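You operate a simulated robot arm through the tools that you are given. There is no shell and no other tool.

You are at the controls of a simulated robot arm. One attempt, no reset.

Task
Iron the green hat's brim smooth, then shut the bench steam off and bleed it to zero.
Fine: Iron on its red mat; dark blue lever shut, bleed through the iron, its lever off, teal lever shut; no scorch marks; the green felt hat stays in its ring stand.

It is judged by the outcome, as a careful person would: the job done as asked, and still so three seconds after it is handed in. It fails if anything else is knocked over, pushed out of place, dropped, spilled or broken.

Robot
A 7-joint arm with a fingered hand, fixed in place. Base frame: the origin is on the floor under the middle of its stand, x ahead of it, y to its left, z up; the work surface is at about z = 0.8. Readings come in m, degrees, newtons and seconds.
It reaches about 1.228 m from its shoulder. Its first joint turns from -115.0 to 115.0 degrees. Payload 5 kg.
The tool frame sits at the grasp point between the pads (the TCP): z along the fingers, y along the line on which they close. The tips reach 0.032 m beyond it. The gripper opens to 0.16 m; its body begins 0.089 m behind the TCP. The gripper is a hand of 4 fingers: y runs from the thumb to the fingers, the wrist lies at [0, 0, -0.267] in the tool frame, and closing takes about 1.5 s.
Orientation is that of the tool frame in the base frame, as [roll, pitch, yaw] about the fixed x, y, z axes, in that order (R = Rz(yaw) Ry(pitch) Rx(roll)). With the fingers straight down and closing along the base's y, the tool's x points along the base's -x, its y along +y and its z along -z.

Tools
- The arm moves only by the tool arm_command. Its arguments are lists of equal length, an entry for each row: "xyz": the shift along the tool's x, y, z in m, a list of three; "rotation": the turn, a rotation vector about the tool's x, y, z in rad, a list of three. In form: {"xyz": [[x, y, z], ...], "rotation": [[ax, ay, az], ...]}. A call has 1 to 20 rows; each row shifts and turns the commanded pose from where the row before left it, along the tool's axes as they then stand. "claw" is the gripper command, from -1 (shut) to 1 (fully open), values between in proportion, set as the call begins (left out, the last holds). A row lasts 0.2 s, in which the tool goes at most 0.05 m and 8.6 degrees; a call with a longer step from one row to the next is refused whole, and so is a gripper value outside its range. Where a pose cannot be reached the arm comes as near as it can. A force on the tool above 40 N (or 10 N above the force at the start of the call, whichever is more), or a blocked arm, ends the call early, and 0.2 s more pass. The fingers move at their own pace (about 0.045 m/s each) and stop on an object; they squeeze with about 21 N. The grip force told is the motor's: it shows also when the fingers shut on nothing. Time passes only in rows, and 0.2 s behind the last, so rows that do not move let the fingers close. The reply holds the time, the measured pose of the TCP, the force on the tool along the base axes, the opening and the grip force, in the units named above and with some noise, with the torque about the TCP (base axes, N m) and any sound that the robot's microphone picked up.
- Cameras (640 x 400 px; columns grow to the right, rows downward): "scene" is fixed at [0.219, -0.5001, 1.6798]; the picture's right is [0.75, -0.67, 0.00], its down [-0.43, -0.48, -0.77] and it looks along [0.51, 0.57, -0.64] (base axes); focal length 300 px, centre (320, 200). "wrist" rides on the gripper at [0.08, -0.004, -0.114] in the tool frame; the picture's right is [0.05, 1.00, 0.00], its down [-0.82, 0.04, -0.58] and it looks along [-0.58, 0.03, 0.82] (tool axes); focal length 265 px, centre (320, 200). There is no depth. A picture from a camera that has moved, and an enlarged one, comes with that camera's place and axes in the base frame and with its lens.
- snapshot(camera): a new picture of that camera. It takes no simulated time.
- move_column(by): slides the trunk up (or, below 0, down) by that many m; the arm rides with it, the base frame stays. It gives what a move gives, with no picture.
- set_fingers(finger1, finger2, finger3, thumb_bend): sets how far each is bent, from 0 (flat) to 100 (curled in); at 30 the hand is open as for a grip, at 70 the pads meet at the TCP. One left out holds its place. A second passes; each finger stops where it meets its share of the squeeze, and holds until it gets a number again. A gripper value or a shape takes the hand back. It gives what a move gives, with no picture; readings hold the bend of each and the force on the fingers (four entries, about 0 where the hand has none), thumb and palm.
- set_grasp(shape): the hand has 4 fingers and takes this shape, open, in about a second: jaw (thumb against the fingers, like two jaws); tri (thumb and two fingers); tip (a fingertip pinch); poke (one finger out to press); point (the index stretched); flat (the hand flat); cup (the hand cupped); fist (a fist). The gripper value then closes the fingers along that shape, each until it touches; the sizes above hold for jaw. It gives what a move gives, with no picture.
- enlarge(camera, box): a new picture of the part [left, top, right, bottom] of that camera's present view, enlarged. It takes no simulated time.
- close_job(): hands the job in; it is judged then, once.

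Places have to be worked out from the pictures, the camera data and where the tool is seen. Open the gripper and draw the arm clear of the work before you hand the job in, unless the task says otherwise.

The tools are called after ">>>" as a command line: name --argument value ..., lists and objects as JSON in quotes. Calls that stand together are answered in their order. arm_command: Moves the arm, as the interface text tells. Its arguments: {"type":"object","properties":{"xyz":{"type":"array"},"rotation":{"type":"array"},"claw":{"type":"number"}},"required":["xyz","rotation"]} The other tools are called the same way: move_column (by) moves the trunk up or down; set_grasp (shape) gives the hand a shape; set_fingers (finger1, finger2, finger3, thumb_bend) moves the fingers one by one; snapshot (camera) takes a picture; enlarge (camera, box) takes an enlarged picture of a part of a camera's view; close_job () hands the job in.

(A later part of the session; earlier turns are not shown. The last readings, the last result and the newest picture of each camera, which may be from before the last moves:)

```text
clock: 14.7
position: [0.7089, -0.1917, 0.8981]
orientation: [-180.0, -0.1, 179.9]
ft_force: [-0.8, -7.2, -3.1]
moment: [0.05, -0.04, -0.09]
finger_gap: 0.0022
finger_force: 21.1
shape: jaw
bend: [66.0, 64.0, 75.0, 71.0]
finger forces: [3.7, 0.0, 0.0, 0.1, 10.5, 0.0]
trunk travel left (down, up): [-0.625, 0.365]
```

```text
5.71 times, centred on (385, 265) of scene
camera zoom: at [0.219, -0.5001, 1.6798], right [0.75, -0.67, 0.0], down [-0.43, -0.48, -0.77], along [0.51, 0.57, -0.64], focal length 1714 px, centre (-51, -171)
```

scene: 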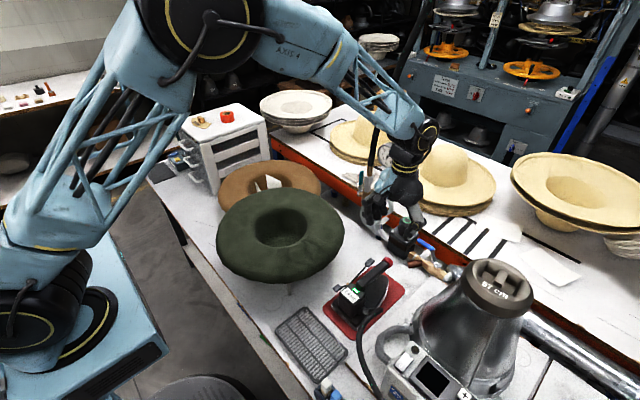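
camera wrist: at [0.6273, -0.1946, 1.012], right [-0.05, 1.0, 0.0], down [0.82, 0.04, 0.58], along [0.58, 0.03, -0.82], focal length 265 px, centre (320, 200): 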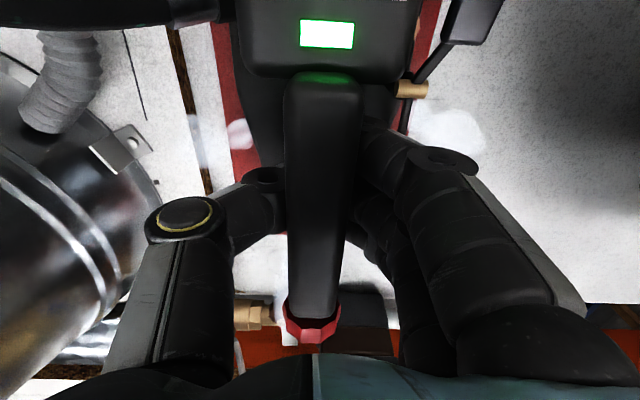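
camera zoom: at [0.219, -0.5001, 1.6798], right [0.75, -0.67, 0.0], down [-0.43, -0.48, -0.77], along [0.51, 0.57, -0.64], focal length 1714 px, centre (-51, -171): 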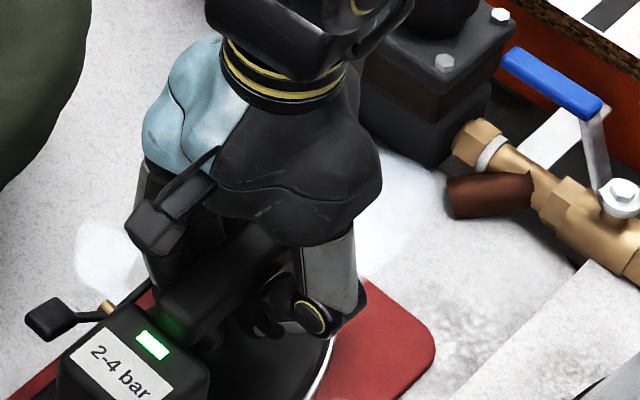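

The fingertips have wrapped underneath the handle without a firm side grip. I'll reopen, rise about 1.2 cm so the pads meet the handle's flanks, and close again.

>>> arm_command --xyz '[[0, 0, 0], [0, 0, 0], [0, 0, 0], [0, 0, 0], [0, 0, -0.006], [0, 0, -0.006], [0, 0, 0]]' --rotation '[[0, 0, 0], [0, 0, 0], [0, 0, 0], [0, 0, 0], [0, 0, 0], [0, 0, 0], [0, 0, 0]]' --claw -0.42

>>> arm_command --xyz '[[0, 0, 0], [0, 0, 0], [0, 0, 0], [0, 0, 0], [0, 0, 0], [0, 0, 0]]' --rotation '[[0, 0, 0], [0, 0, 0], [0, 0, 0], [0, 0, 0], [0, 0, 0], [0, 0, 0]]' --claw -1

>>> enlarge --camera "wrist" --box '[200, 50, 500, 340]'

>>> enlarge --camera "scene" --box '[310, 210, 450, 330]'

```text
clock: 16.3
position: [0.709, -0.1932, 0.9103]
orientation: [-179.9, -0.1, -179.9]
ft_force: [0.4, -0.4, -0.3]
moment: [-0.02, -0.02, 0.0]
finger_gap: 0.0459
finger_force: 0.1
shape: jaw
bend: [73.0, 73.0, 73.0, 70.0]
finger forces: [0.1, 0.0, 0.0, 0.0, 0.1, 0.0]
trunk travel left (down, up): [-0.625, 0.365]
```

```text
clock: 17.7
position: [0.7097, -0.1909, 0.9088]
orientation: [-179.9, 0.0, 180.0]
ft_force: [0.0, -1.0, 0.3]
moment: [-0.06, 0.06, 0.02]
finger_gap: 0.0041
finger_force: 20.3
shape: jaw
bend: [69.0, 70.0, 70.0, 72.0]
finger forces: [6.2, 6.0, 5.9, 0.0, 19.1, 0.0]
trunk travel left (down, up): [-0.625, 0.365]
```

```text
1.38 times, centred on (350, 195) of wrist
camera zoom: at [0.6277, -0.1952, 1.0231], right [-0.05, 1.0, 0.0], down [0.82, 0.04, 0.58], along [0.58, 0.03, -0.82], focal length 366 px, centre (279, 207)
```

zoom: 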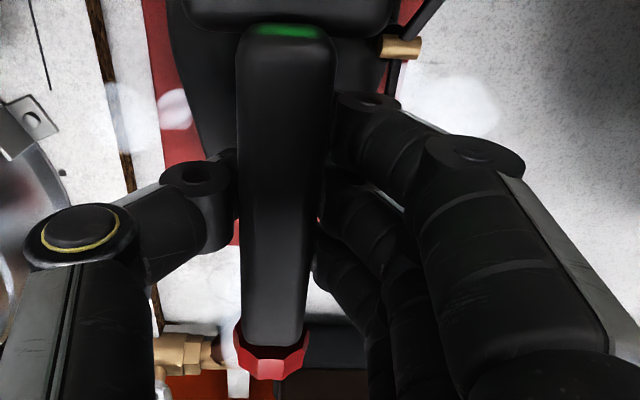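

```text
3.33 times, centred on (380, 270) of scene
camera zoom: at [0.219, -0.5001, 1.6798], right [0.75, -0.67, 0.0], down [-0.43, -0.48, -0.77], along [0.51, 0.57, -0.64], focal length 1000 px, centre (120, -33)
```

zoom: 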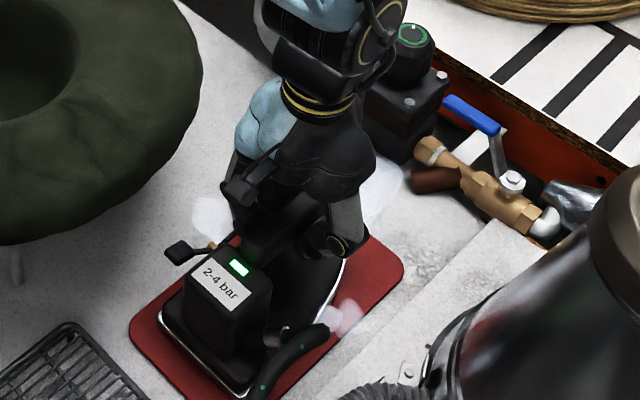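

Now the grip is balanced (about 6 N on each finger, 19 N on the thumb). I'll lift a little to test the hold and the weight.

>>> arm_command --xyz '[[0, 0, -0.005], [0, 0, -0.01], [0, 0, -0.01], [0, 0, -0.01], [0, 0, 0]]' --rotation '[[0, 0, 0], [0, 0, 0], [0, 0, 0], [0, 0, 0], [0, 0, 0]]'

>>> snapshot --camera "wrist"

>>> enlarge --camera "scene" --box '[310, 210, 450, 330]'

```text
clock: 18.9
position: [0.7094, -0.1921, 0.943]
orientation: [-179.9, -0.2, -180.0]
ft_force: [-0.7, 0.0, -17.4]
moment: [-0.2, -0.39, 0.03]
finger_gap: 0.0024
finger_force: 20.7
shape: jaw
bend: [66.0, 70.0, 71.0, 72.0]
finger forces: [12.3, 5.1, 3.3, 0.0, 16.4, 0.0]
trunk travel left (down, up): [-0.625, 0.365]
```

```text
taken
camera wrist: at [0.6281, -0.1952, 1.0573], right [-0.05, 1.0, 0.0], down [0.82, 0.04, 0.58], along [0.58, 0.03, -0.82], focal length 265 px, centre (320, 200)
```

wrist: 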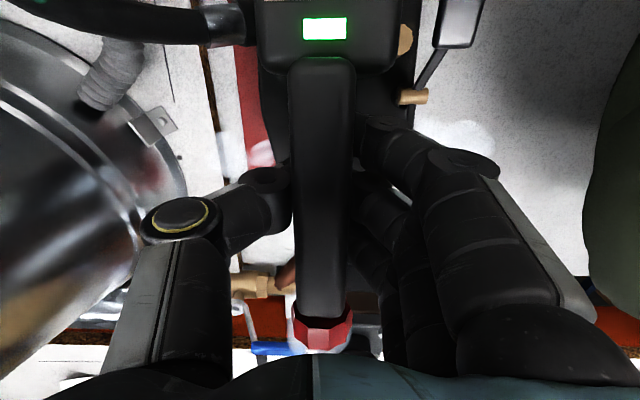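

```text
3.33 times, centred on (380, 270) of scene
camera zoom: at [0.219, -0.5001, 1.6798], right [0.75, -0.67, 0.0], down [-0.43, -0.48, -0.77], along [0.51, 0.57, -0.64], focal length 1000 px, centre (120, -33)
```

zoom: 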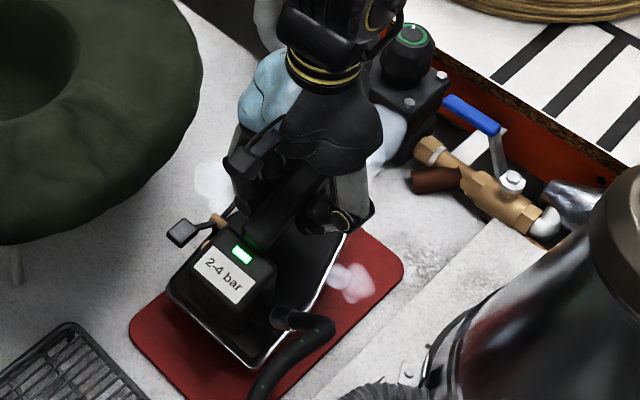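

The iron lifts cleanly (about 17 N) and has settled deeper in the fingers. I'm raising it well above brim height before moving sideways, slowly and watching the grip.

>>> arm_command --xyz '[[0, 0, -0.015], [0, 0, -0.02], [0, 0, -0.02], [0, 0, -0.02], [0, 0, -0.02], [0, 0, -0.02], [0, 0, -0.02], [0, 0, -0.02], [0, 0, -0.02], [0, 0, -0.01], [0, 0, 0]]' --rotation '[[0, 0, 0], [0, 0, 0], [0, 0, 0], [0, 0, 0], [0, 0, 0], [0, 0, 0], [0, 0, 0], [0, 0, 0], [0, 0, 0], [0, 0, 0], [0, 0, 0]]'

>>> snapshot --camera "wrist"

>>> snapshot --camera "scene"

```text
clock: 21.3
position: [0.7104, -0.1907, 1.1315]
orientation: [179.9, -0.1, -180.0]
ft_force: [-0.5, -0.4, -16.9]
moment: [-0.15, -0.41, -0.04]
finger_gap: 0.0023
finger_force: 20.8
shape: jaw
bend: [66.0, 70.0, 71.0, 72.0]
finger forces: [12.1, 4.9, 3.1, 0.1, 15.8, 0.0]
trunk travel left (down, up): [-0.625, 0.365]
```

```text
taken
camera wrist: at [0.6289, -0.194, 1.2443], right [-0.05, 1.0, 0.0], down [0.82, 0.04, 0.58], along [0.58, 0.03, -0.82], focal length 265 px, centre (320, 200)
```

wrist: 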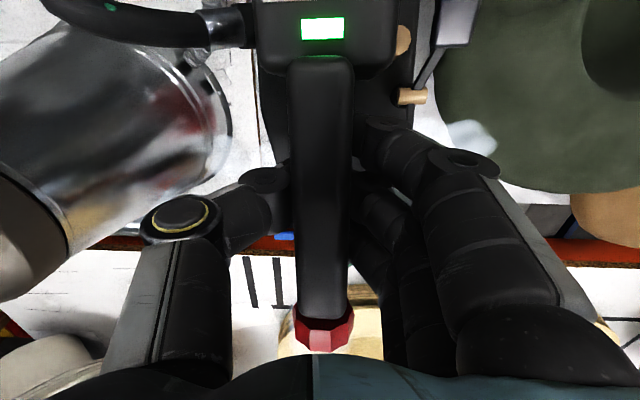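

```text
taken
```

scene: 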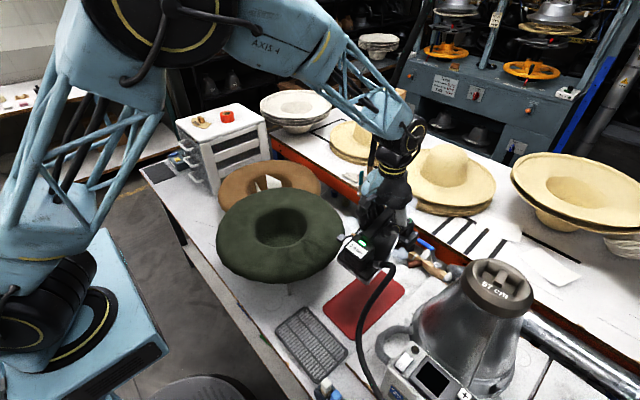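

Stable hold. I'm zooming in to check whether the sole hangs level and how the hose hangs.

>>> enlarge --camera "scene" --box '[310, 200, 430, 310]'

>>> enlarge --camera "scene" --box '[210, 170, 360, 300]'

```text
3.64 times, centred on (370, 255) of scene
camera zoom: at [0.219, -0.5001, 1.6798], right [0.75, -0.67, 0.0], down [-0.43, -0.48, -0.77], along [0.51, 0.57, -0.64], focal length 1091 px, centre (138, 0)
```

zoom: 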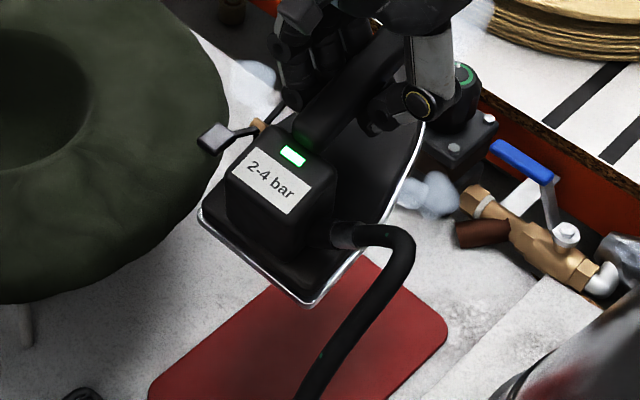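

```text
3.08 times, centred on (285, 235) of scene
camera zoom: at [0.219, -0.5001, 1.6798], right [0.75, -0.67, 0.0], down [-0.43, -0.48, -0.77], along [0.51, 0.57, -0.64], focal length 923 px, centre (428, 92)
```

zoom: 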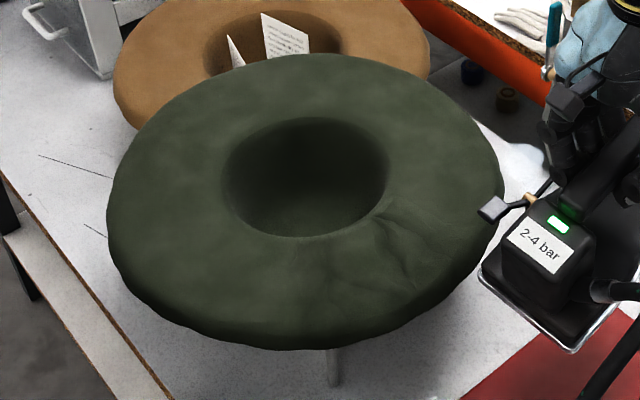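

The iron hangs nose-up by some 10–20° because its weight sits behind my grip. I'll set it back on the mat and regrip about 1.4 cm closer to the head so it hangs level.

>>> arm_command --xyz '[[0, 0, 0.015], [0, 0, 0.02], [0, 0, 0.02], [0, 0, 0.02], [0, 0, 0.02], [0, 0, 0.02], [0, 0, 0.02], [0, 0, 0.02], [0, 0, 0.02], [0, 0, 0.015], [0, 0, 0]]' --rotation '[[0, 0, 0], [0, 0, 0], [0, 0, 0], [0, 0, 0], [0, 0, 0], [0, 0, 0], [0, 0, 0], [0, 0, 0], [0, 0, 0], [0, 0, 0], [0, 0, 0]]'

>>> enlarge --camera "scene" --box '[310, 210, 450, 330]'

```text
clock: 23.7
position: [0.7106, -0.1921, 0.9412]
orientation: [179.9, 0.0, 179.9]
ft_force: [0.0, 0.4, -18.0]
moment: [-0.09, -0.38, -0.01]
finger_gap: 0.0021
finger_force: 21.0
shape: jaw
bend: [66.0, 70.0, 71.0, 72.0]
finger forces: [11.8, 0.2, 3.4, 0.0, 15.8, 0.1]
trunk travel left (down, up): [-0.625, 0.365]
```

```text
3.33 times, centred on (380, 270) of scene
camera zoom: at [0.219, -0.5001, 1.6798], right [0.75, -0.67, 0.0], down [-0.43, -0.48, -0.77], along [0.51, 0.57, -0.64], focal length 1000 px, centre (120, -33)
```

zoom: 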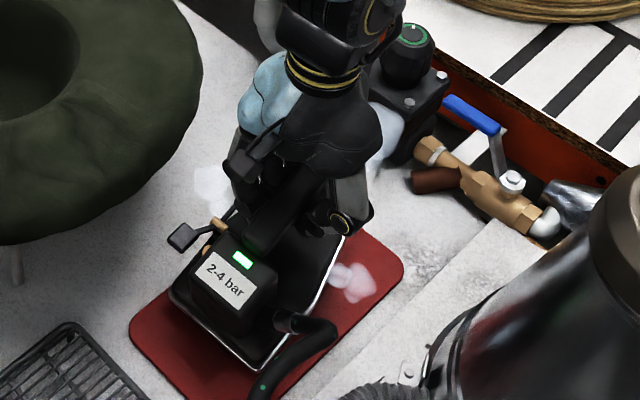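

Still held. I'm easing it down onto the mat in small steps.

>>> arm_command --xyz '[[0, 0, 0.006], [0, 0, 0.006], [0, 0, 0.006], [0, 0, 0.006], [0, 0, 0.005], [0, 0, 0.004], [0, 0, 0]]' --rotation '[[0, 0, 0], [0, 0, 0], [0, 0, 0], [0, 0, 0], [0, 0, 0], [0, 0, 0], [0, 0, 0]]'

>>> enlarge --camera "scene" --box '[310, 210, 450, 330]'

>>> snapshot --camera "wrist"

```text
clock: 25.3
position: [0.7086, -0.1915, 0.9059]
orientation: [-179.9, 0.0, 179.9]
ft_force: [5.9, 1.7, -8.7]
moment: [-0.11, 0.14, -0.12]
finger_gap: 0.001
finger_force: 20.4
shape: jaw
bend: [70.0, 70.0, 71.0, 72.0]
finger forces: [5.2, 0.0, 4.7, 0.0, 0.0, 0.1]
trunk travel left (down, up): [-0.625, 0.365]
```

```text
3.33 times, centred on (380, 270) of scene
camera zoom: at [0.219, -0.5001, 1.6798], right [0.75, -0.67, 0.0], down [-0.43, -0.48, -0.77], along [0.51, 0.57, -0.64], focal length 1000 px, centre (120, -33)
```

zoom: 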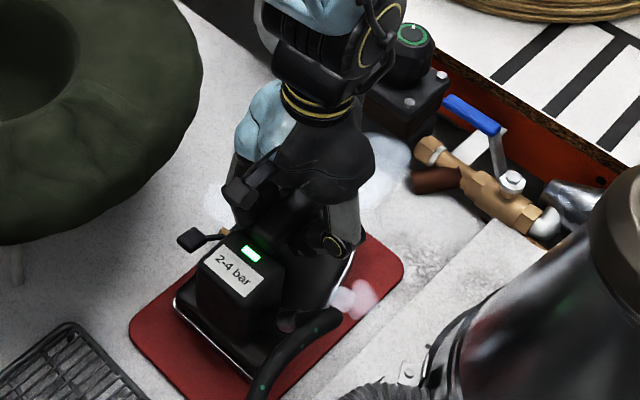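

```text
taken
camera wrist: at [0.6277, -0.1952, 1.0199], right [-0.05, 1.0, 0.0], down [0.82, 0.04, 0.58], along [0.58, 0.03, -0.82], focal length 265 px, centre (320, 200)
```

wrist: 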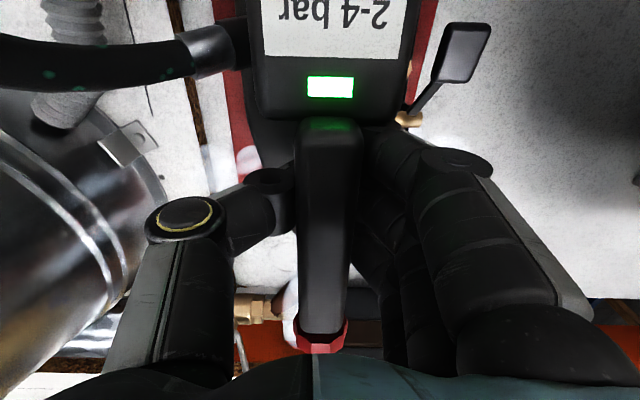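

The iron is back on the mat and slid about 1.2 cm forward relative to the hand, so my grip is now nearer the head, as wanted. I'm opening slightly to let it settle before regripping.

>>> arm_command --xyz '[[0, 0, 0], [0, 0, 0], [0, 0, 0], [0, 0, 0], [0, 0, 0], [0, 0, 0]]' --rotation '[[0, 0, 0], [0, 0, 0], [0, 0, 0], [0, 0, 0], [0, 0, 0], [0, 0, 0]]' --claw -0.42

>>> snapshot --camera "wrist"

>>> enlarge --camera "scene" --box '[310, 210, 450, 330]'

```text
clock: 26.7
position: [0.7099, -0.1894, 0.9073]
orientation: [-180.0, -0.1, 180.0]
ft_force: [2.3, -1.0, 1.0]
moment: [-0.01, -0.03, -0.03]
finger_gap: 0.0453
finger_force: 0.0
shape: jaw
bend: [74.0, 73.0, 73.0, 70.0]
finger forces: [1.7, 0.0, 0.0, 0.0, 0.1, 0.0]
trunk travel left (down, up): [-0.625, 0.365]
```

```text
taken
camera wrist: at [0.6275, -0.1946, 1.0206], right [-0.05, 1.0, 0.0], down [0.82, 0.04, 0.58], along [0.58, 0.03, -0.82], focal length 265 px, centre (320, 200)
```

wrist: 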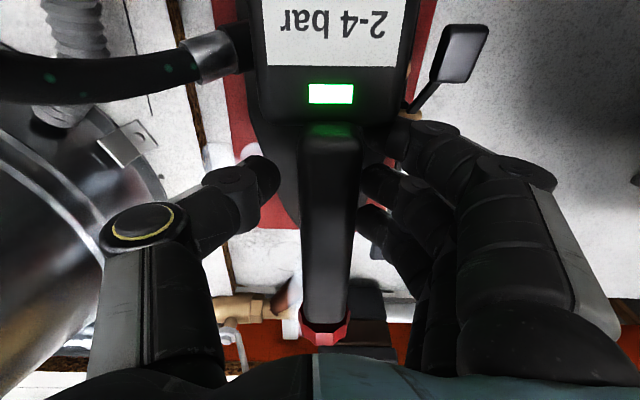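

```text
3.33 times, centred on (380, 270) of scene
camera zoom: at [0.219, -0.5001, 1.6798], right [0.75, -0.67, 0.0], down [-0.43, -0.48, -0.77], along [0.51, 0.57, -0.64], focal length 1000 px, centre (120, -33)
```

zoom: 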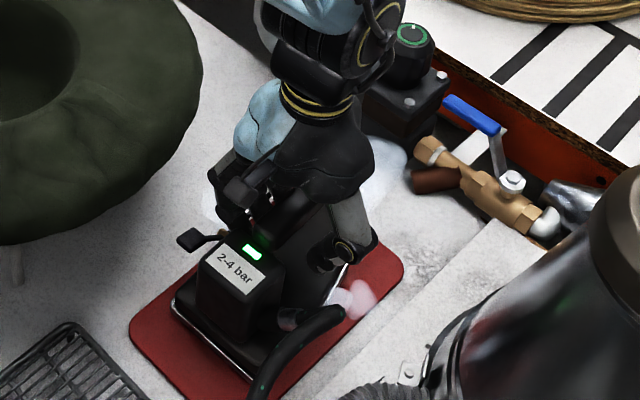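

Finger 1 now sits just ahead of the iron's head, which is the best grip position. I'm closing again.

>>> arm_command --xyz '[[-0.002, 0.003, -0.002], [0, 0, 0], [0, 0, 0], [0, 0, 0], [0, 0, 0], [0, 0, 0], [0, 0, 0]]' --rotation '[[0, 0, 0], [0, 0, 0], [0, 0, 0], [0, 0, 0], [0, 0, 0], [0, 0, 0], [0, 0, 0]]' --claw -1

>>> arm_command --xyz '[[0, 0, -0.005], [0, 0, -0.01], [0, 0, -0.01], [0, 0, -0.01], [0, 0, 0]]' --rotation '[[0, 0, 0], [0, 0, 0], [0, 0, 0], [0, 0, 0], [0, 0, 0]]'

>>> snapshot --camera "wrist"

>>> enlarge --camera "scene" --box '[310, 210, 450, 330]'

```text
clock: 28.3
position: [0.7104, -0.1894, 0.9087]
orientation: [-179.9, -0.1, 180.0]
ft_force: [-1.4, -4.4, 0.3]
moment: [-0.06, 0.13, 0.26]
finger_gap: 0.007
finger_force: 20.9
shape: jaw
bend: [75.0, 69.0, 70.0, 72.0]
finger forces: [0.1, 7.7, 7.8, 0.0, 19.9, 0.1]
trunk travel left (down, up): [-0.625, 0.365]
```

```text
clock: 29.5
position: [0.7109, -0.1903, 0.9435]
orientation: [-179.9, -0.1, 180.0]
ft_force: [0.1, -0.6, -18.0]
moment: [-0.09, -0.18, 0.02]
finger_gap: 0.0054
finger_force: 20.9
shape: jaw
bend: [74.0, 68.0, 70.0, 72.0]
finger forces: [4.5, 9.6, 5.7, 0.1, 18.9, 0.1]
trunk travel left (down, up): [-0.625, 0.365]
```

```text
taken
camera wrist: at [0.6301, -0.193, 1.057], right [-0.05, 1.0, 0.0], down [0.82, 0.04, 0.58], along [0.58, 0.03, -0.82], focal length 265 px, centre (320, 200)
```

wrist: 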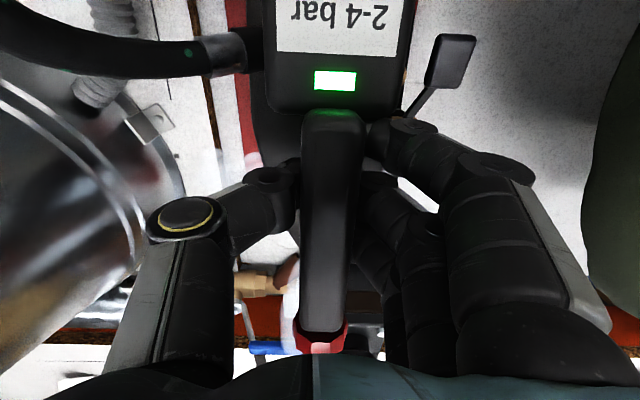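

```text
3.33 times, centred on (380, 270) of scene
camera zoom: at [0.219, -0.5001, 1.6798], right [0.75, -0.67, 0.0], down [-0.43, -0.48, -0.77], along [0.51, 0.57, -0.64], focal length 1000 px, centre (120, -33)
```

zoom: 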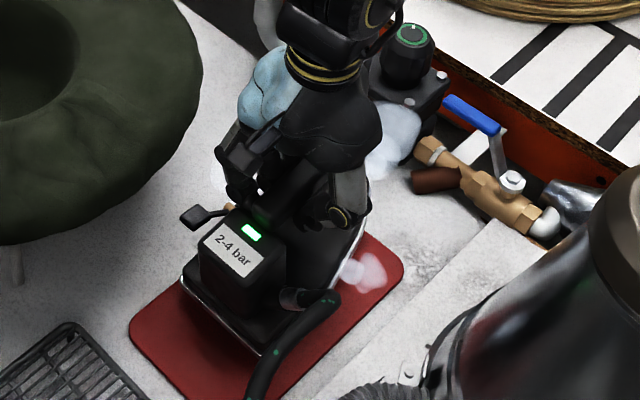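

The grip is now well balanced, with a much smaller pitching moment (-0.18 N m). I'm lifting high, then moving over the wrinkled brim area.

>>> arm_command --xyz '[[0, 0, -0.012], [0, 0, -0.02], [0, 0, -0.02], [0, 0, -0.02], [0, 0, -0.02], [0, 0, -0.02], [0, 0, -0.02], [0, 0, -0.02], [0, 0, -0.02], [0, 0, -0.01], [0, 0, 0]]' --rotation '[[0, 0, 0], [0, 0, 0], [0, 0, 0], [0, 0, 0], [0, 0, 0], [0, 0, 0], [0, 0, 0], [0, 0, 0], [0, 0, 0], [0, 0, 0], [0, 0, 0]]'

>>> enlarge --camera "scene" --box '[310, 190, 430, 310]'

>>> snapshot --camera "wrist"

```text
clock: 31.9
position: [0.7114, -0.1889, 1.126]
orientation: [-180.0, -0.1, 179.9]
ft_force: [-0.1, 0.3, -16.9]
moment: [-0.08, -0.19, 0.0]
finger_gap: 0.005
finger_force: 21.4
shape: jaw
bend: [74.0, 68.0, 70.0, 72.0]
finger forces: [5.1, 10.0, 5.5, 0.0, 18.7, 0.0]
trunk travel left (down, up): [-0.625, 0.365]
```

```text
3.33 times, centred on (370, 250) of scene
camera zoom: at [0.219, -0.5001, 1.6798], right [0.75, -0.67, 0.0], down [-0.43, -0.48, -0.77], along [0.51, 0.57, -0.64], focal length 1000 px, centre (153, 33)
```

zoom: 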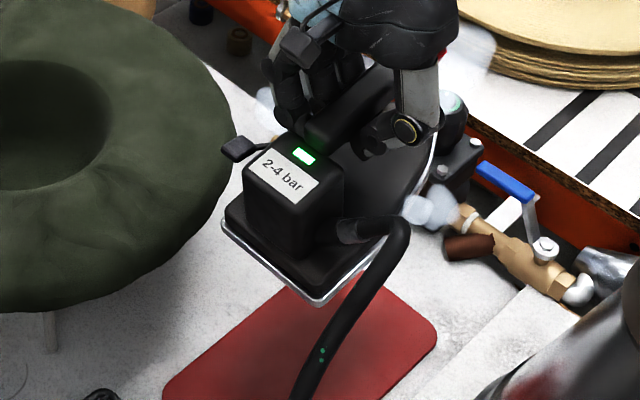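

```text
taken
camera wrist: at [0.6299, -0.1923, 1.2396], right [-0.05, 1.0, 0.0], down [0.82, 0.04, 0.58], along [0.58, 0.03, -0.82], focal length 265 px, centre (320, 200)
```

wrist: 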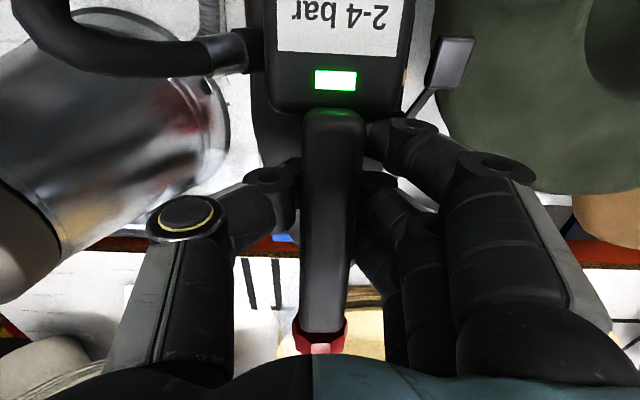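

The sole now hangs about 6° nose-up with its rear edge near z 1.018. I'm moving over the wrinkles to about (0.60, -0.035) and tilting the hand 6° nose-down to level it.

>>> arm_command --xyz '[[0.008, 0.012, 0], [0.015, 0.02, 0], [0.015, 0.02, 0], [0.015, 0.02, 0], [0.015, 0.02, 0], [0.015, 0.02, 0], [0.015, 0.02, 0], [0.013, 0.02, 0], [0, 0, 0], [0, 0, 0], [0, 0, 0]]' --rotation '[[0, 0, 0], [0, 0, 0], [0, 0, 0], [0, 0, 0], [0, 0, 0], [0, 0, 0], [0, 0, 0], [0, 0, 0], [0, 0.05, 0], [0, 0.05, 0], [0, 0, 0]]'

>>> snapshot --camera "scene"

>>> enlarge --camera "scene" --box '[210, 140, 380, 300]'

>>> snapshot --camera "wrist"

```text
clock: 34.3
position: [0.6001, -0.0364, 1.1242]
orientation: [180.0, -5.8, -179.9]
ft_force: [0.8, -0.1, -18.0]
moment: [-0.1, -0.25, -0.03]
finger_gap: 0.0052
finger_force: 21.0
shape: jaw
bend: [74.0, 68.0, 70.0, 71.0]
finger forces: [6.9, 9.9, 4.9, 0.0, 18.0, 0.0]
trunk travel left (down, up): [-0.625, 0.365]
```

```text
taken
```

scene: 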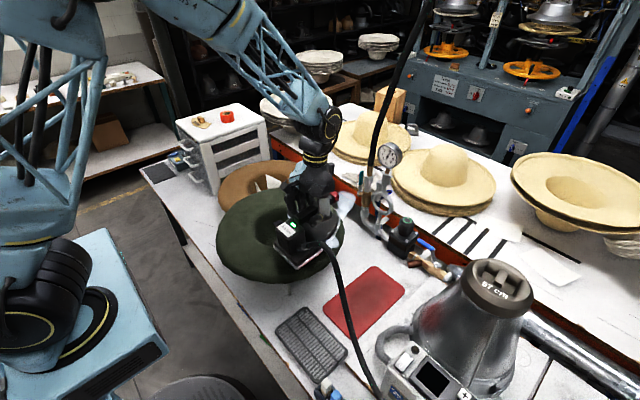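

```text
2.50 times, centred on (295, 220) of scene
camera zoom: at [0.219, -0.5001, 1.6798], right [0.75, -0.67, 0.0], down [-0.43, -0.48, -0.77], along [0.51, 0.57, -0.64], focal length 750 px, centre (382, 150)
```

zoom: 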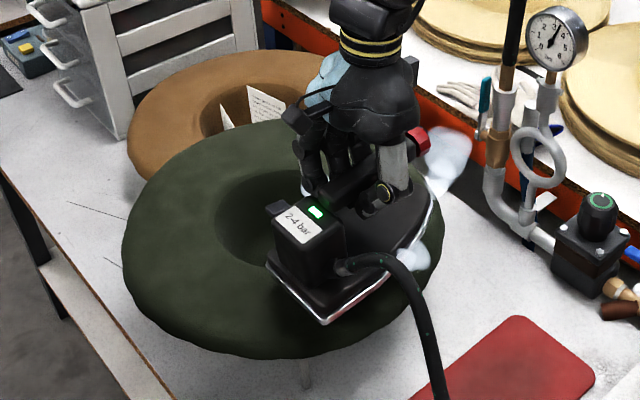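

```text
taken
camera wrist: at [0.5306, -0.0399, 1.2461], right [-0.05, 1.0, 0.01], down [0.87, 0.04, 0.49], along [0.49, 0.03, -0.87], focal length 265 px, centre (320, 200)
```

wrist: 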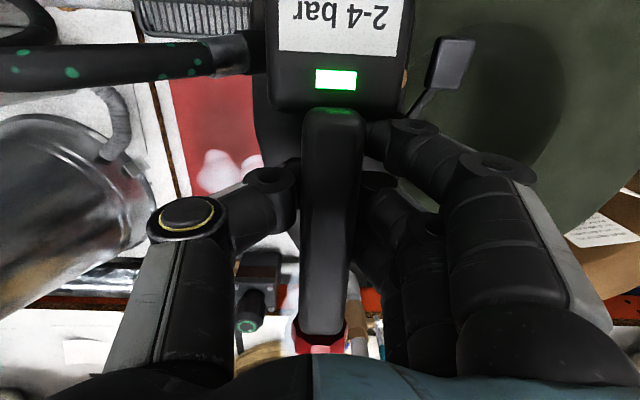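

The iron is over the wrinkled part with its hose slack enough. I'm lowering towards the brim until just above contact.

>>> arm_command --xyz '[[0, 0, 0.01], [0, 0, 0.01], [0, 0, 0.01], [0, 0, 0.005], [0, 0, 0]]' --rotation '[[0, 0, 0], [0, 0, 0], [0, 0, 0], [0, 0, 0], [0, 0, 0]]'

>>> enlarge --camera "scene" --box '[210, 140, 380, 300]'

```text
clock: 35.5
position: [0.5982, -0.0357, 1.0915]
orientation: [-180.0, -5.8, 180.0]
ft_force: [-0.1, -0.6, -17.5]
moment: [-0.07, -0.26, 0.03]
finger_gap: 0.0051
finger_force: 20.4
shape: jaw
bend: [74.0, 68.0, 70.0, 71.0]
finger forces: [7.2, 9.7, 4.8, 0.0, 18.1, 0.0]
trunk travel left (down, up): [-0.625, 0.365]
```

```text
2.50 times, centred on (295, 220) of scene
camera zoom: at [0.219, -0.5001, 1.6798], right [0.75, -0.67, 0.0], down [-0.43, -0.48, -0.77], along [0.51, 0.57, -0.64], focal length 750 px, centre (382, 150)
```

zoom: 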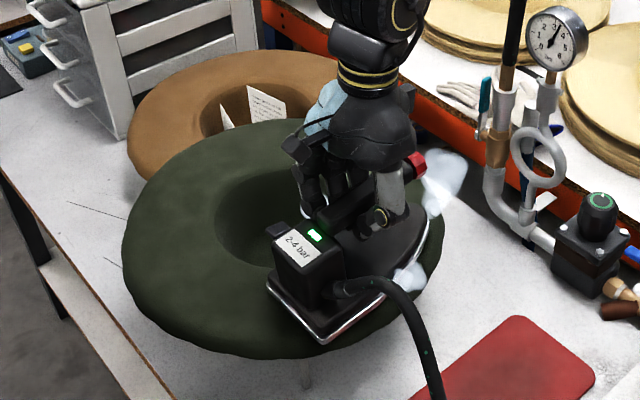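

No contact yet (still about 17.5 N). I'm lowering in finer steps while already stroking slightly along x so it never rests in one place.

>>> arm_command --xyz '[[0.006, 0, 0.004], [0.006, 0, 0.004], [-0.006, 0, 0.004], [-0.006, 0, 0.003]]' --rotation '[[0, 0, 0], [0, 0, 0], [0, 0, 0], [0, 0, 0]]'

```text
clock: 36.5
position: [0.5947, -0.0371, 1.0777]
orientation: [-179.9, -5.8, 180.0]
ft_force: [-6.7, -4.6, -1.5]
moment: [-0.03, 0.0, 0.23]
finger_gap: 0.005
finger_force: 20.7
shape: jaw
bend: [75.0, 68.0, 70.0, 72.0]
finger forces: [0.4, 6.5, 5.7, 0.0, 16.4, 0.0]
trunk travel left (down, up): [-0.625, 0.365]
```

Contact: the brim now carries nearly the whole iron's weight. I'll ease off slightly and stroke back and forth, keeping it moving.

>>> arm_command --xyz '[[-0.012, 0, -0.002], [-0.012, 0, -0.001], [0.012, 0.006, 0], [0.012, 0.006, 0], [0.012, 0, 0], [0.012, -0.006, 0], [-0.012, -0.006, 0], [-0.012, -0.006, 0], [-0.012, 0, 0], [0.006, 0.006, 0]]' --rotation '[[0, 0, 0], [0, 0, 0], [0, 0, 0], [0, 0, 0], [0, 0, 0], [0, 0, 0], [0, 0, 0], [0, 0, 0], [0, 0, 0], [0, 0, 0]]'

>>> enlarge --camera "scene" --box '[210, 140, 380, 300]'

```text
clock: 38.7
position: [0.6016, -0.0356, 1.0797]
orientation: [-179.9, -5.8, 180.0]
ft_force: [0.5, -2.7, -13.7]
moment: [-0.17, -0.01, 0.11]
finger_gap: 0.0047
finger_force: 21.4
shape: jaw
bend: [75.0, 68.0, 70.0, 72.0]
finger forces: [2.5, 10.3, 6.4, 0.0, 17.0, 0.1]
trunk travel left (down, up): [-0.625, 0.365]
```

```text
2.50 times, centred on (295, 220) of scene
camera zoom: at [0.219, -0.5001, 1.6798], right [0.75, -0.67, 0.0], down [-0.43, -0.48, -0.77], along [0.51, 0.57, -0.64], focal length 750 px, centre (382, 150)
```

zoom: 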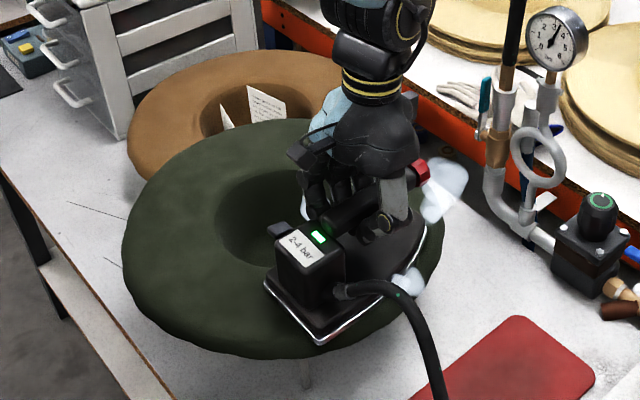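

The hat is undisturbed, and the contact load is a gentle 4 N. I'll continue strokes with slightly more load, then lift away to inspect.

>>> arm_command --xyz '[[0.012, 0, 0.001], [0.012, 0.005, 0.0005], [0.012, 0.005, 0], [-0.012, 0, 0], [-0.012, -0.005, 0], [-0.012, -0.005, 0], [-0.012, -0.005, 0], [0.012, -0.005, 0], [0.012, 0, 0], [0.012, 0.005, 0], [0.012, 0.005, 0], [-0.012, 0, 0], [-0.012, 0, 0]]' --rotation '[[0, 0, 0], [0, 0, 0], [0, 0, 0], [0, 0, 0], [0, 0, 0], [0, 0, 0], [0, 0, 0], [0, 0, 0], [0, 0, 0], [0, 0, 0], [0, 0, 0], [0, 0, 0], [0, 0, 0]]'

>>> enlarge --camera "scene" --box '[210, 140, 380, 300]'

```text
clock: 41.5
position: [0.5894, -0.0366, 1.0784]
orientation: [-179.9, -5.8, -179.9]
ft_force: [0.1, -0.7, -13.2]
moment: [-0.07, 0.07, 0.06]
finger_gap: 0.0043
finger_force: 21.1
shape: jaw
bend: [75.0, 68.0, 70.0, 72.0]
finger forces: [3.7, 10.2, 6.8, 0.0, 16.9, 0.1]
trunk travel left (down, up): [-0.625, 0.365]
```

```text
2.50 times, centred on (295, 220) of scene
camera zoom: at [0.219, -0.5001, 1.6798], right [0.75, -0.67, 0.0], down [-0.43, -0.48, -0.77], along [0.51, 0.57, -0.64], focal length 750 px, centre (382, 150)
```

zoom: 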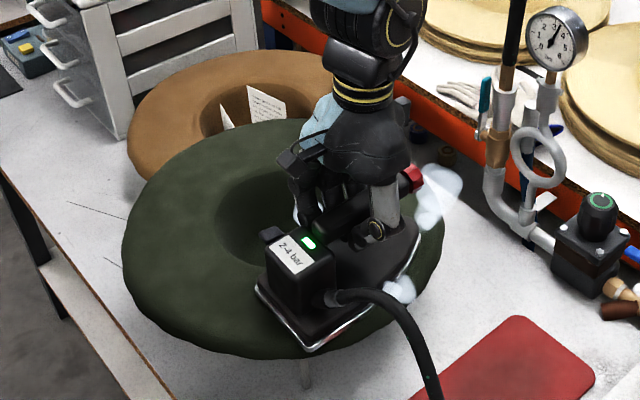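

Now I'll lift off the brim and move the iron back toward the -y side to inspect the felt.

>>> arm_command --xyz '[[0, 0, -0.012], [0, 0, -0.018], [0, 0, -0.018], [-0.01, -0.02, 0], [-0.015, -0.02, 0], [-0.015, -0.02, 0], [-0.015, -0.02, 0], [-0.015, -0.02, 0], [-0.015, -0.02, 0], [-0.015, -0.02, 0], [-0.01, -0.015, 0], [0, 0, 0]]' --rotation '[[0, 0, 0], [0, 0, 0], [0, 0, 0], [0, 0, 0], [0, 0, 0], [0, 0, 0], [0, 0, 0], [0, 0, 0], [0, 0, 0], [0, 0, 0], [0, 0, 0], [0, 0, 0]]'

>>> enlarge --camera "scene" --box '[260, 190, 360, 290]'

>>> enlarge --camera "scene" --box '[200, 150, 440, 300]'

>>> snapshot --camera "wrist"

```text
clock: 44.1
position: [0.7037, -0.1918, 1.1147]
orientation: [-180.0, -5.8, 179.9]
ft_force: [-0.3, -0.6, -18.4]
moment: [-0.22, -0.26, 0.0]
finger_gap: 0.004
finger_force: 20.8
shape: jaw
bend: [74.0, 68.0, 71.0, 72.0]
finger forces: [8.3, 10.5, 4.7, 0.0, 15.8, 0.0]
trunk travel left (down, up): [-0.625, 0.365]
```

```text
4.00 times, centred on (310, 240) of scene
camera zoom: at [0.219, -0.5001, 1.6798], right [0.75, -0.67, 0.0], down [-0.43, -0.48, -0.77], along [0.51, 0.57, -0.64], focal length 1200 px, centre (360, 40)
```

zoom: 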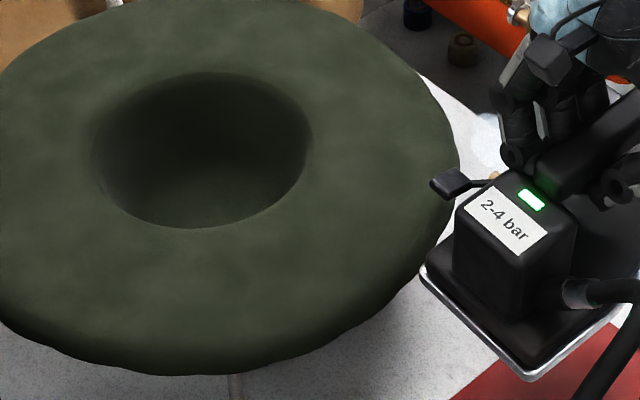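

```text
2.67 times, centred on (320, 225) of scene
camera zoom: at [0.219, -0.5001, 1.6798], right [0.75, -0.67, 0.0], down [-0.43, -0.48, -0.77], along [0.51, 0.57, -0.64], focal length 800 px, centre (320, 133)
```

zoom: 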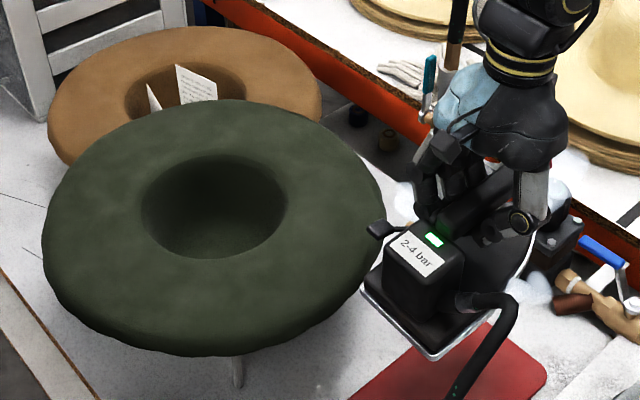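

```text
taken
camera wrist: at [0.6343, -0.1961, 1.2361], right [-0.05, 1.0, 0.01], down [0.87, 0.04, 0.49], along [0.49, 0.03, -0.87], focal length 265 px, centre (320, 200)
```

wrist: 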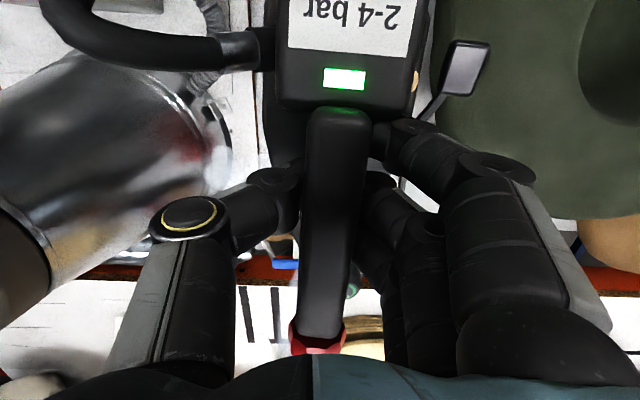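

The brim is smooth, with no scorch marks, and the hat hasn't moved. Now I level the hand and line up over the red mat at about (0.692, -0.203), then lower.

>>> arm_command --xyz '[[0, 0, 0], [0, 0, 0], [0.006, -0.006, 0], [0.006, -0.005, 0], [0, 0, 0.015], [0, 0, 0.02], [0, 0, 0.02], [0, 0, 0.02], [0, 0, 0.02], [0, 0, 0.02], [0, 0, 0.02], [0, 0, 0.02], [0, 0, 0.015], [0, 0, 0]]' --rotation '[[0, -0.05, 0], [0, -0.05, 0], [0, 0, 0], [0, 0, 0], [0, 0, 0], [0, 0, 0], [0, 0, 0], [0, 0, 0], [0, 0, 0], [0, 0, 0], [0, 0, 0], [0, 0, 0], [0, 0, 0], [0, 0, 0]]'

>>> enlarge --camera "scene" --box '[310, 210, 450, 330]'

>>> snapshot --camera "wrist"

```text
clock: 47.1
position: [0.6921, -0.2029, 0.9441]
orientation: [179.9, -0.1, 180.0]
ft_force: [0.1, -0.7, -17.8]
moment: [-0.18, -0.16, -0.02]
finger_gap: 0.0042
finger_force: 21.1
shape: jaw
bend: [74.0, 68.0, 71.0, 72.0]
finger forces: [7.1, 10.6, 4.9, 0.0, 16.1, 0.0]
trunk travel left (down, up): [-0.625, 0.365]
```

```text
3.33 times, centred on (380, 270) of scene
camera zoom: at [0.219, -0.5001, 1.6798], right [0.75, -0.67, 0.0], down [-0.43, -0.48, -0.77], along [0.51, 0.57, -0.64], focal length 1000 px, centre (120, -33)
```

zoom: 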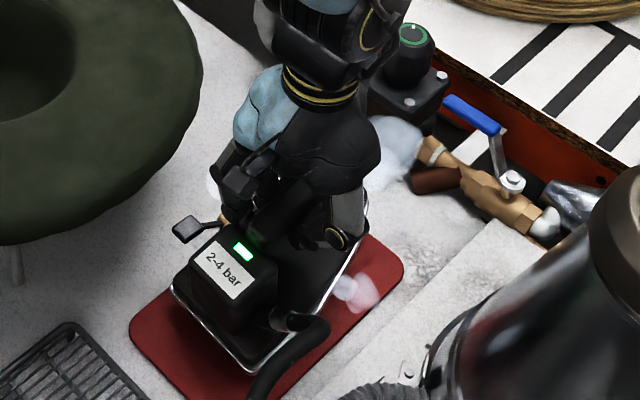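

```text
taken
camera wrist: at [0.611, -0.2057, 1.0577], right [-0.05, 1.0, 0.0], down [0.82, 0.04, 0.58], along [0.58, 0.03, -0.82], focal length 265 px, centre (320, 200)
```

wrist: 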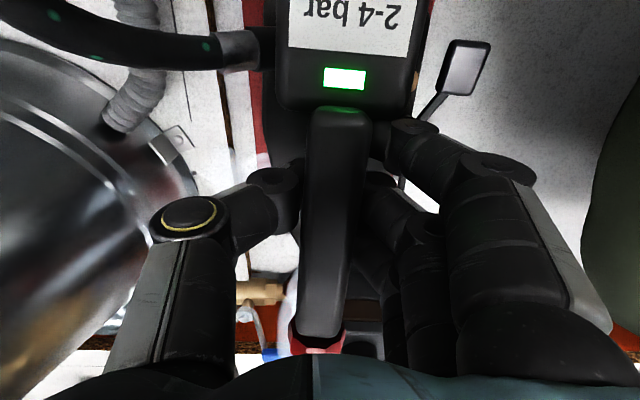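

The iron is lined up over the mat much as it was originally. I'm lowering gently the last 3.5 cm.

>>> arm_command --xyz '[[0, 0, 0.007], [0, 0, 0.006], [0, 0, 0.005], [0, 0, 0.005], [0, 0, 0.004], [0, 0, 0.004], [0, 0, 0.003], [0, 0, 0]]' --rotation '[[0, 0, 0], [0, 0, 0], [0, 0, 0], [0, 0, 0], [0, 0, 0], [0, 0, 0], [0, 0, 0], [0, 0, 0]]'

>>> enlarge --camera "scene" --box '[310, 210, 450, 330]'

```text
clock: 48.9
position: [0.6969, -0.1986, 0.9127]
orientation: [179.9, 0.5, 180.0]
ft_force: [11.9, 7.8, 1.5]
moment: [0.19, 0.38, -0.34]
finger_gap: 0.0044
finger_force: 20.6
shape: jaw
bend: [76.0, 68.0, 70.0, 72.0]
finger forces: [13.3, 1.4, 7.4, 0.0, 0.1, 0.1]
trunk travel left (down, up): [-0.625, 0.365]
stopped in row 8: the force on the tool passed its limit at 40 N (the readings are from after the stop); the commanded pose is now the measured one
```

```text
3.33 times, centred on (380, 270) of scene
camera zoom: at [0.219, -0.5001, 1.6798], right [0.75, -0.67, 0.0], down [-0.43, -0.48, -0.77], along [0.51, 0.57, -0.64], focal length 1000 px, centre (120, -33)
```

zoom: 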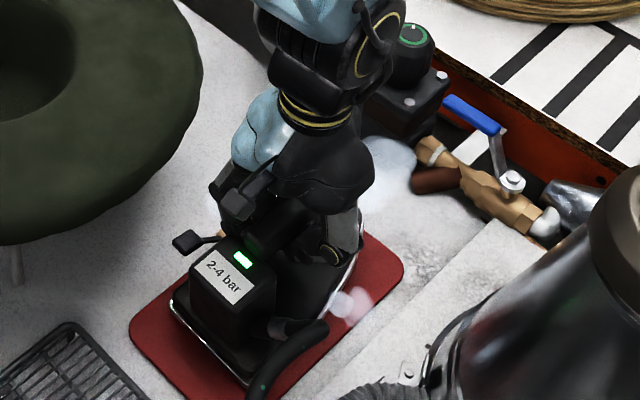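

The iron rests on the mat. I'm opening the fingers just enough to free the handle.

>>> arm_command --xyz '[[0, 0, 0], [0, 0, 0], [0, 0, 0], [0, 0, 0], [0, 0, 0]]' --rotation '[[0, 0, 0], [0, 0, 0], [0, 0, 0], [0, 0, 0], [0, 0, 0]]' --claw -0.42

>>> snapshot --camera "wrist"

>>> enlarge --camera "scene" --box '[310, 210, 450, 330]'

```text
clock: 50.0
position: [0.6954, -0.2004, 0.912]
orientation: [-179.9, 0.2, -180.0]
ft_force: [2.2, 1.7, -11.0]
moment: [-0.43, 0.1, -0.01]
finger_gap: 0.0463
finger_force: 0.0
shape: jaw
bend: [73.0, 73.0, 72.0, 70.0]
finger forces: [3.4, 2.3, 5.4, 0.0, 0.1, 0.0]
trunk travel left (down, up): [-0.625, 0.365]
```

```text
taken
camera wrist: at [0.6135, -0.2043, 1.0255], right [-0.05, 1.0, 0.0], down [0.81, 0.04, 0.58], along [0.58, 0.03, -0.81], focal length 265 px, centre (320, 200)
```

wrist: 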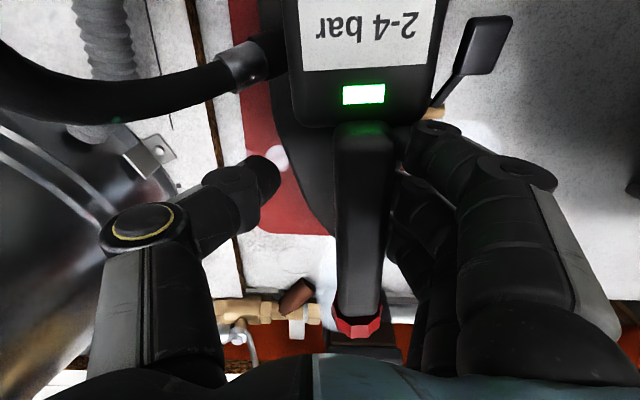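

```text
3.33 times, centred on (380, 270) of scene
camera zoom: at [0.219, -0.5001, 1.6798], right [0.75, -0.67, 0.0], down [-0.43, -0.48, -0.77], along [0.51, 0.57, -0.64], focal length 1000 px, centre (120, -33)
```

zoom: 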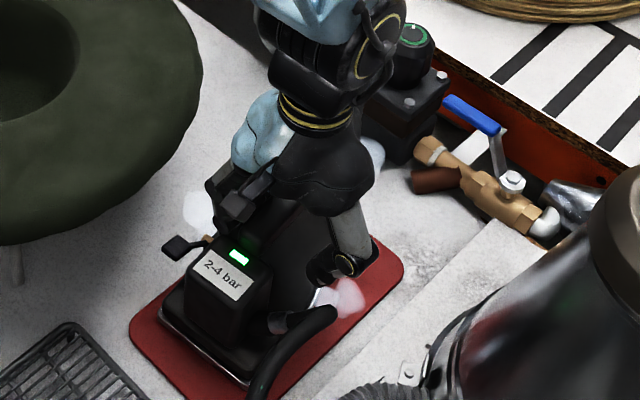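

Opening pulled the iron toward the +y fingers, and they are still partly hooked under the handle (11 N). I'll lower a bit and nudge the iron back toward -y to re-centre it on the mat.

>>> arm_command --xyz '[[0, 0, 0.003], [0, 0, 0.003], [0, 0, 0.002], [0, 0, 0]]' --rotation '[[0, 0, 0], [0, 0, 0], [0, 0, 0], [0, 0, 0]]'

>>> snapshot --camera "wrist"

```text
clock: 51.0
position: [0.6955, -0.2011, 0.9063]
orientation: [-180.0, 0.4, 179.9]
ft_force: [1.9, -0.9, 1.2]
moment: [0.04, 0.01, -0.07]
finger_gap: 0.0464
finger_force: 0.1
shape: jaw
bend: [74.0, 73.0, 73.0, 70.0]
finger forces: [1.9, 0.0, 0.0, 0.1, 0.1, 0.1]
trunk travel left (down, up): [-0.625, 0.365]
```

```text
taken
camera wrist: at [0.6135, -0.2041, 1.0176], right [-0.05, 1.0, 0.0], down [0.81, 0.04, 0.58], along [0.58, 0.03, -0.81], focal length 265 px, centre (320, 200)
```

wrist: 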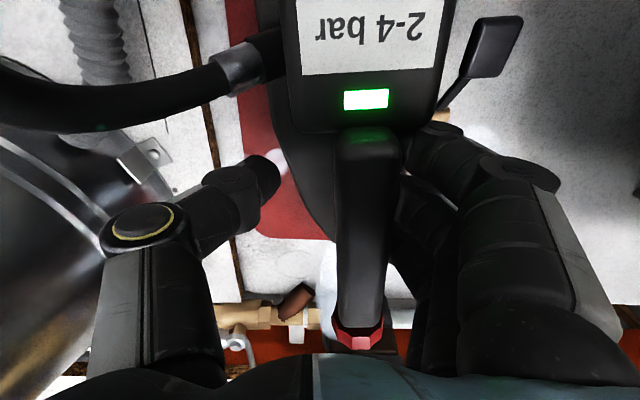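

The iron now rests flat on the mat (forces near zero) but sits about 1.2 cm toward +y. I'm nudging it back toward -y with the +y fingers.

>>> arm_command --xyz '[[0, -0.005, 0], [0, -0.005, 0], [0, -0.005, 0], [0, -0.005, 0], [0, -0.004, 0]]' --rotation '[[0, 0, 0], [0, 0, 0], [0, 0, 0], [0, 0, 0], [0, 0, 0]]'

>>> snapshot --camera "wrist"

>>> enlarge --camera "scene" --box '[310, 210, 450, 330]'

```text
clock: 52.2
position: [0.6975, -0.2233, 0.907]
orientation: [-180.0, 0.6, -179.9]
ft_force: [11.0, 16.9, 9.5]
moment: [0.51, 0.06, -0.62]
finger_gap: 0.0522
finger_force: 0.0
shape: jaw
bend: [73.0, 73.0, 73.0, 70.0]
finger forces: [10.8, 4.5, 6.3, 0.0, 0.0, 0.0]
trunk travel left (down, up): [-0.625, 0.365]
```

```text
taken
camera wrist: at [0.6145, -0.2266, 1.019], right [-0.05, 1.0, 0.0], down [0.81, 0.04, 0.58], along [0.58, 0.03, -0.81], focal length 265 px, centre (320, 200)
```

wrist: 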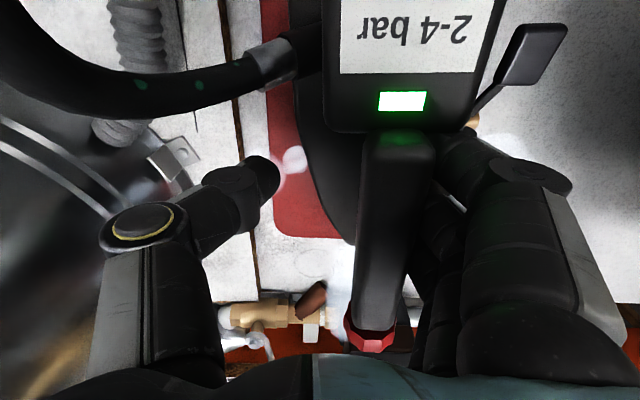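

```text
3.33 times, centred on (380, 270) of scene
camera zoom: at [0.219, -0.5001, 1.6798], right [0.75, -0.67, 0.0], down [-0.43, -0.48, -0.77], along [0.51, 0.57, -0.64], focal length 1000 px, centre (120, -33)
```

zoom: 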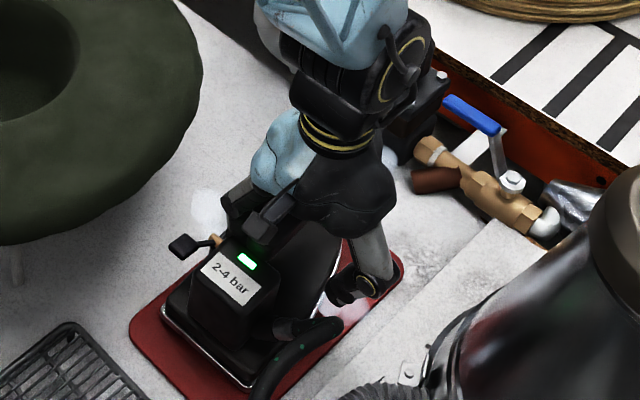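

The iron moved back near its original place, with the light at about (0.643, -0.191) and the sole fully on the mat. I'm centring the hand over the handle, opening a little more, and rising clear.

>>> arm_command --xyz '[[0, 0.006, 0], [0, 0.006, 0], [0, 0.006, 0], [-0.003, 0.006, 0], [-0.003, 0.004, 0], [-0.003, 0.004, 0], [0, 0, 0]]' --rotation '[[0, 0, 0], [0, 0, 0], [0, 0, 0], [0, 0, 0], [0, 0, 0], [0, 0, 0], [0, 0, 0]]' --claw -0.15

>>> snapshot --camera "wrist"

```text
clock: 53.9
position: [0.7055, -0.1919, 0.9053]
orientation: [-180.0, 0.3, 180.0]
ft_force: [1.0, 0.2, 0.6]
moment: [-0.01, -0.01, -0.03]
finger_gap: 0.0676
finger_force: 0.1
shape: jaw
bend: [73.0, 73.0, 73.0, 70.0]
finger forces: [0.1, 0.1, 0.1, 0.1, 0.1, 0.0]
trunk travel left (down, up): [-0.625, 0.365]
```

```text
taken
camera wrist: at [0.6226, -0.1958, 1.0177], right [-0.05, 1.0, 0.0], down [0.81, 0.04, 0.58], along [0.58, 0.03, -0.81], focal length 265 px, centre (320, 200)
```

wrist: 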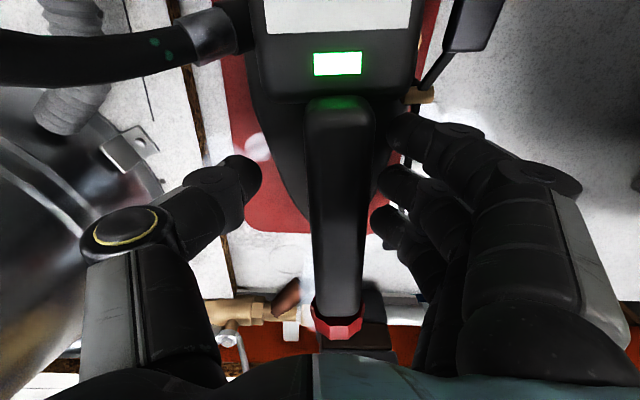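

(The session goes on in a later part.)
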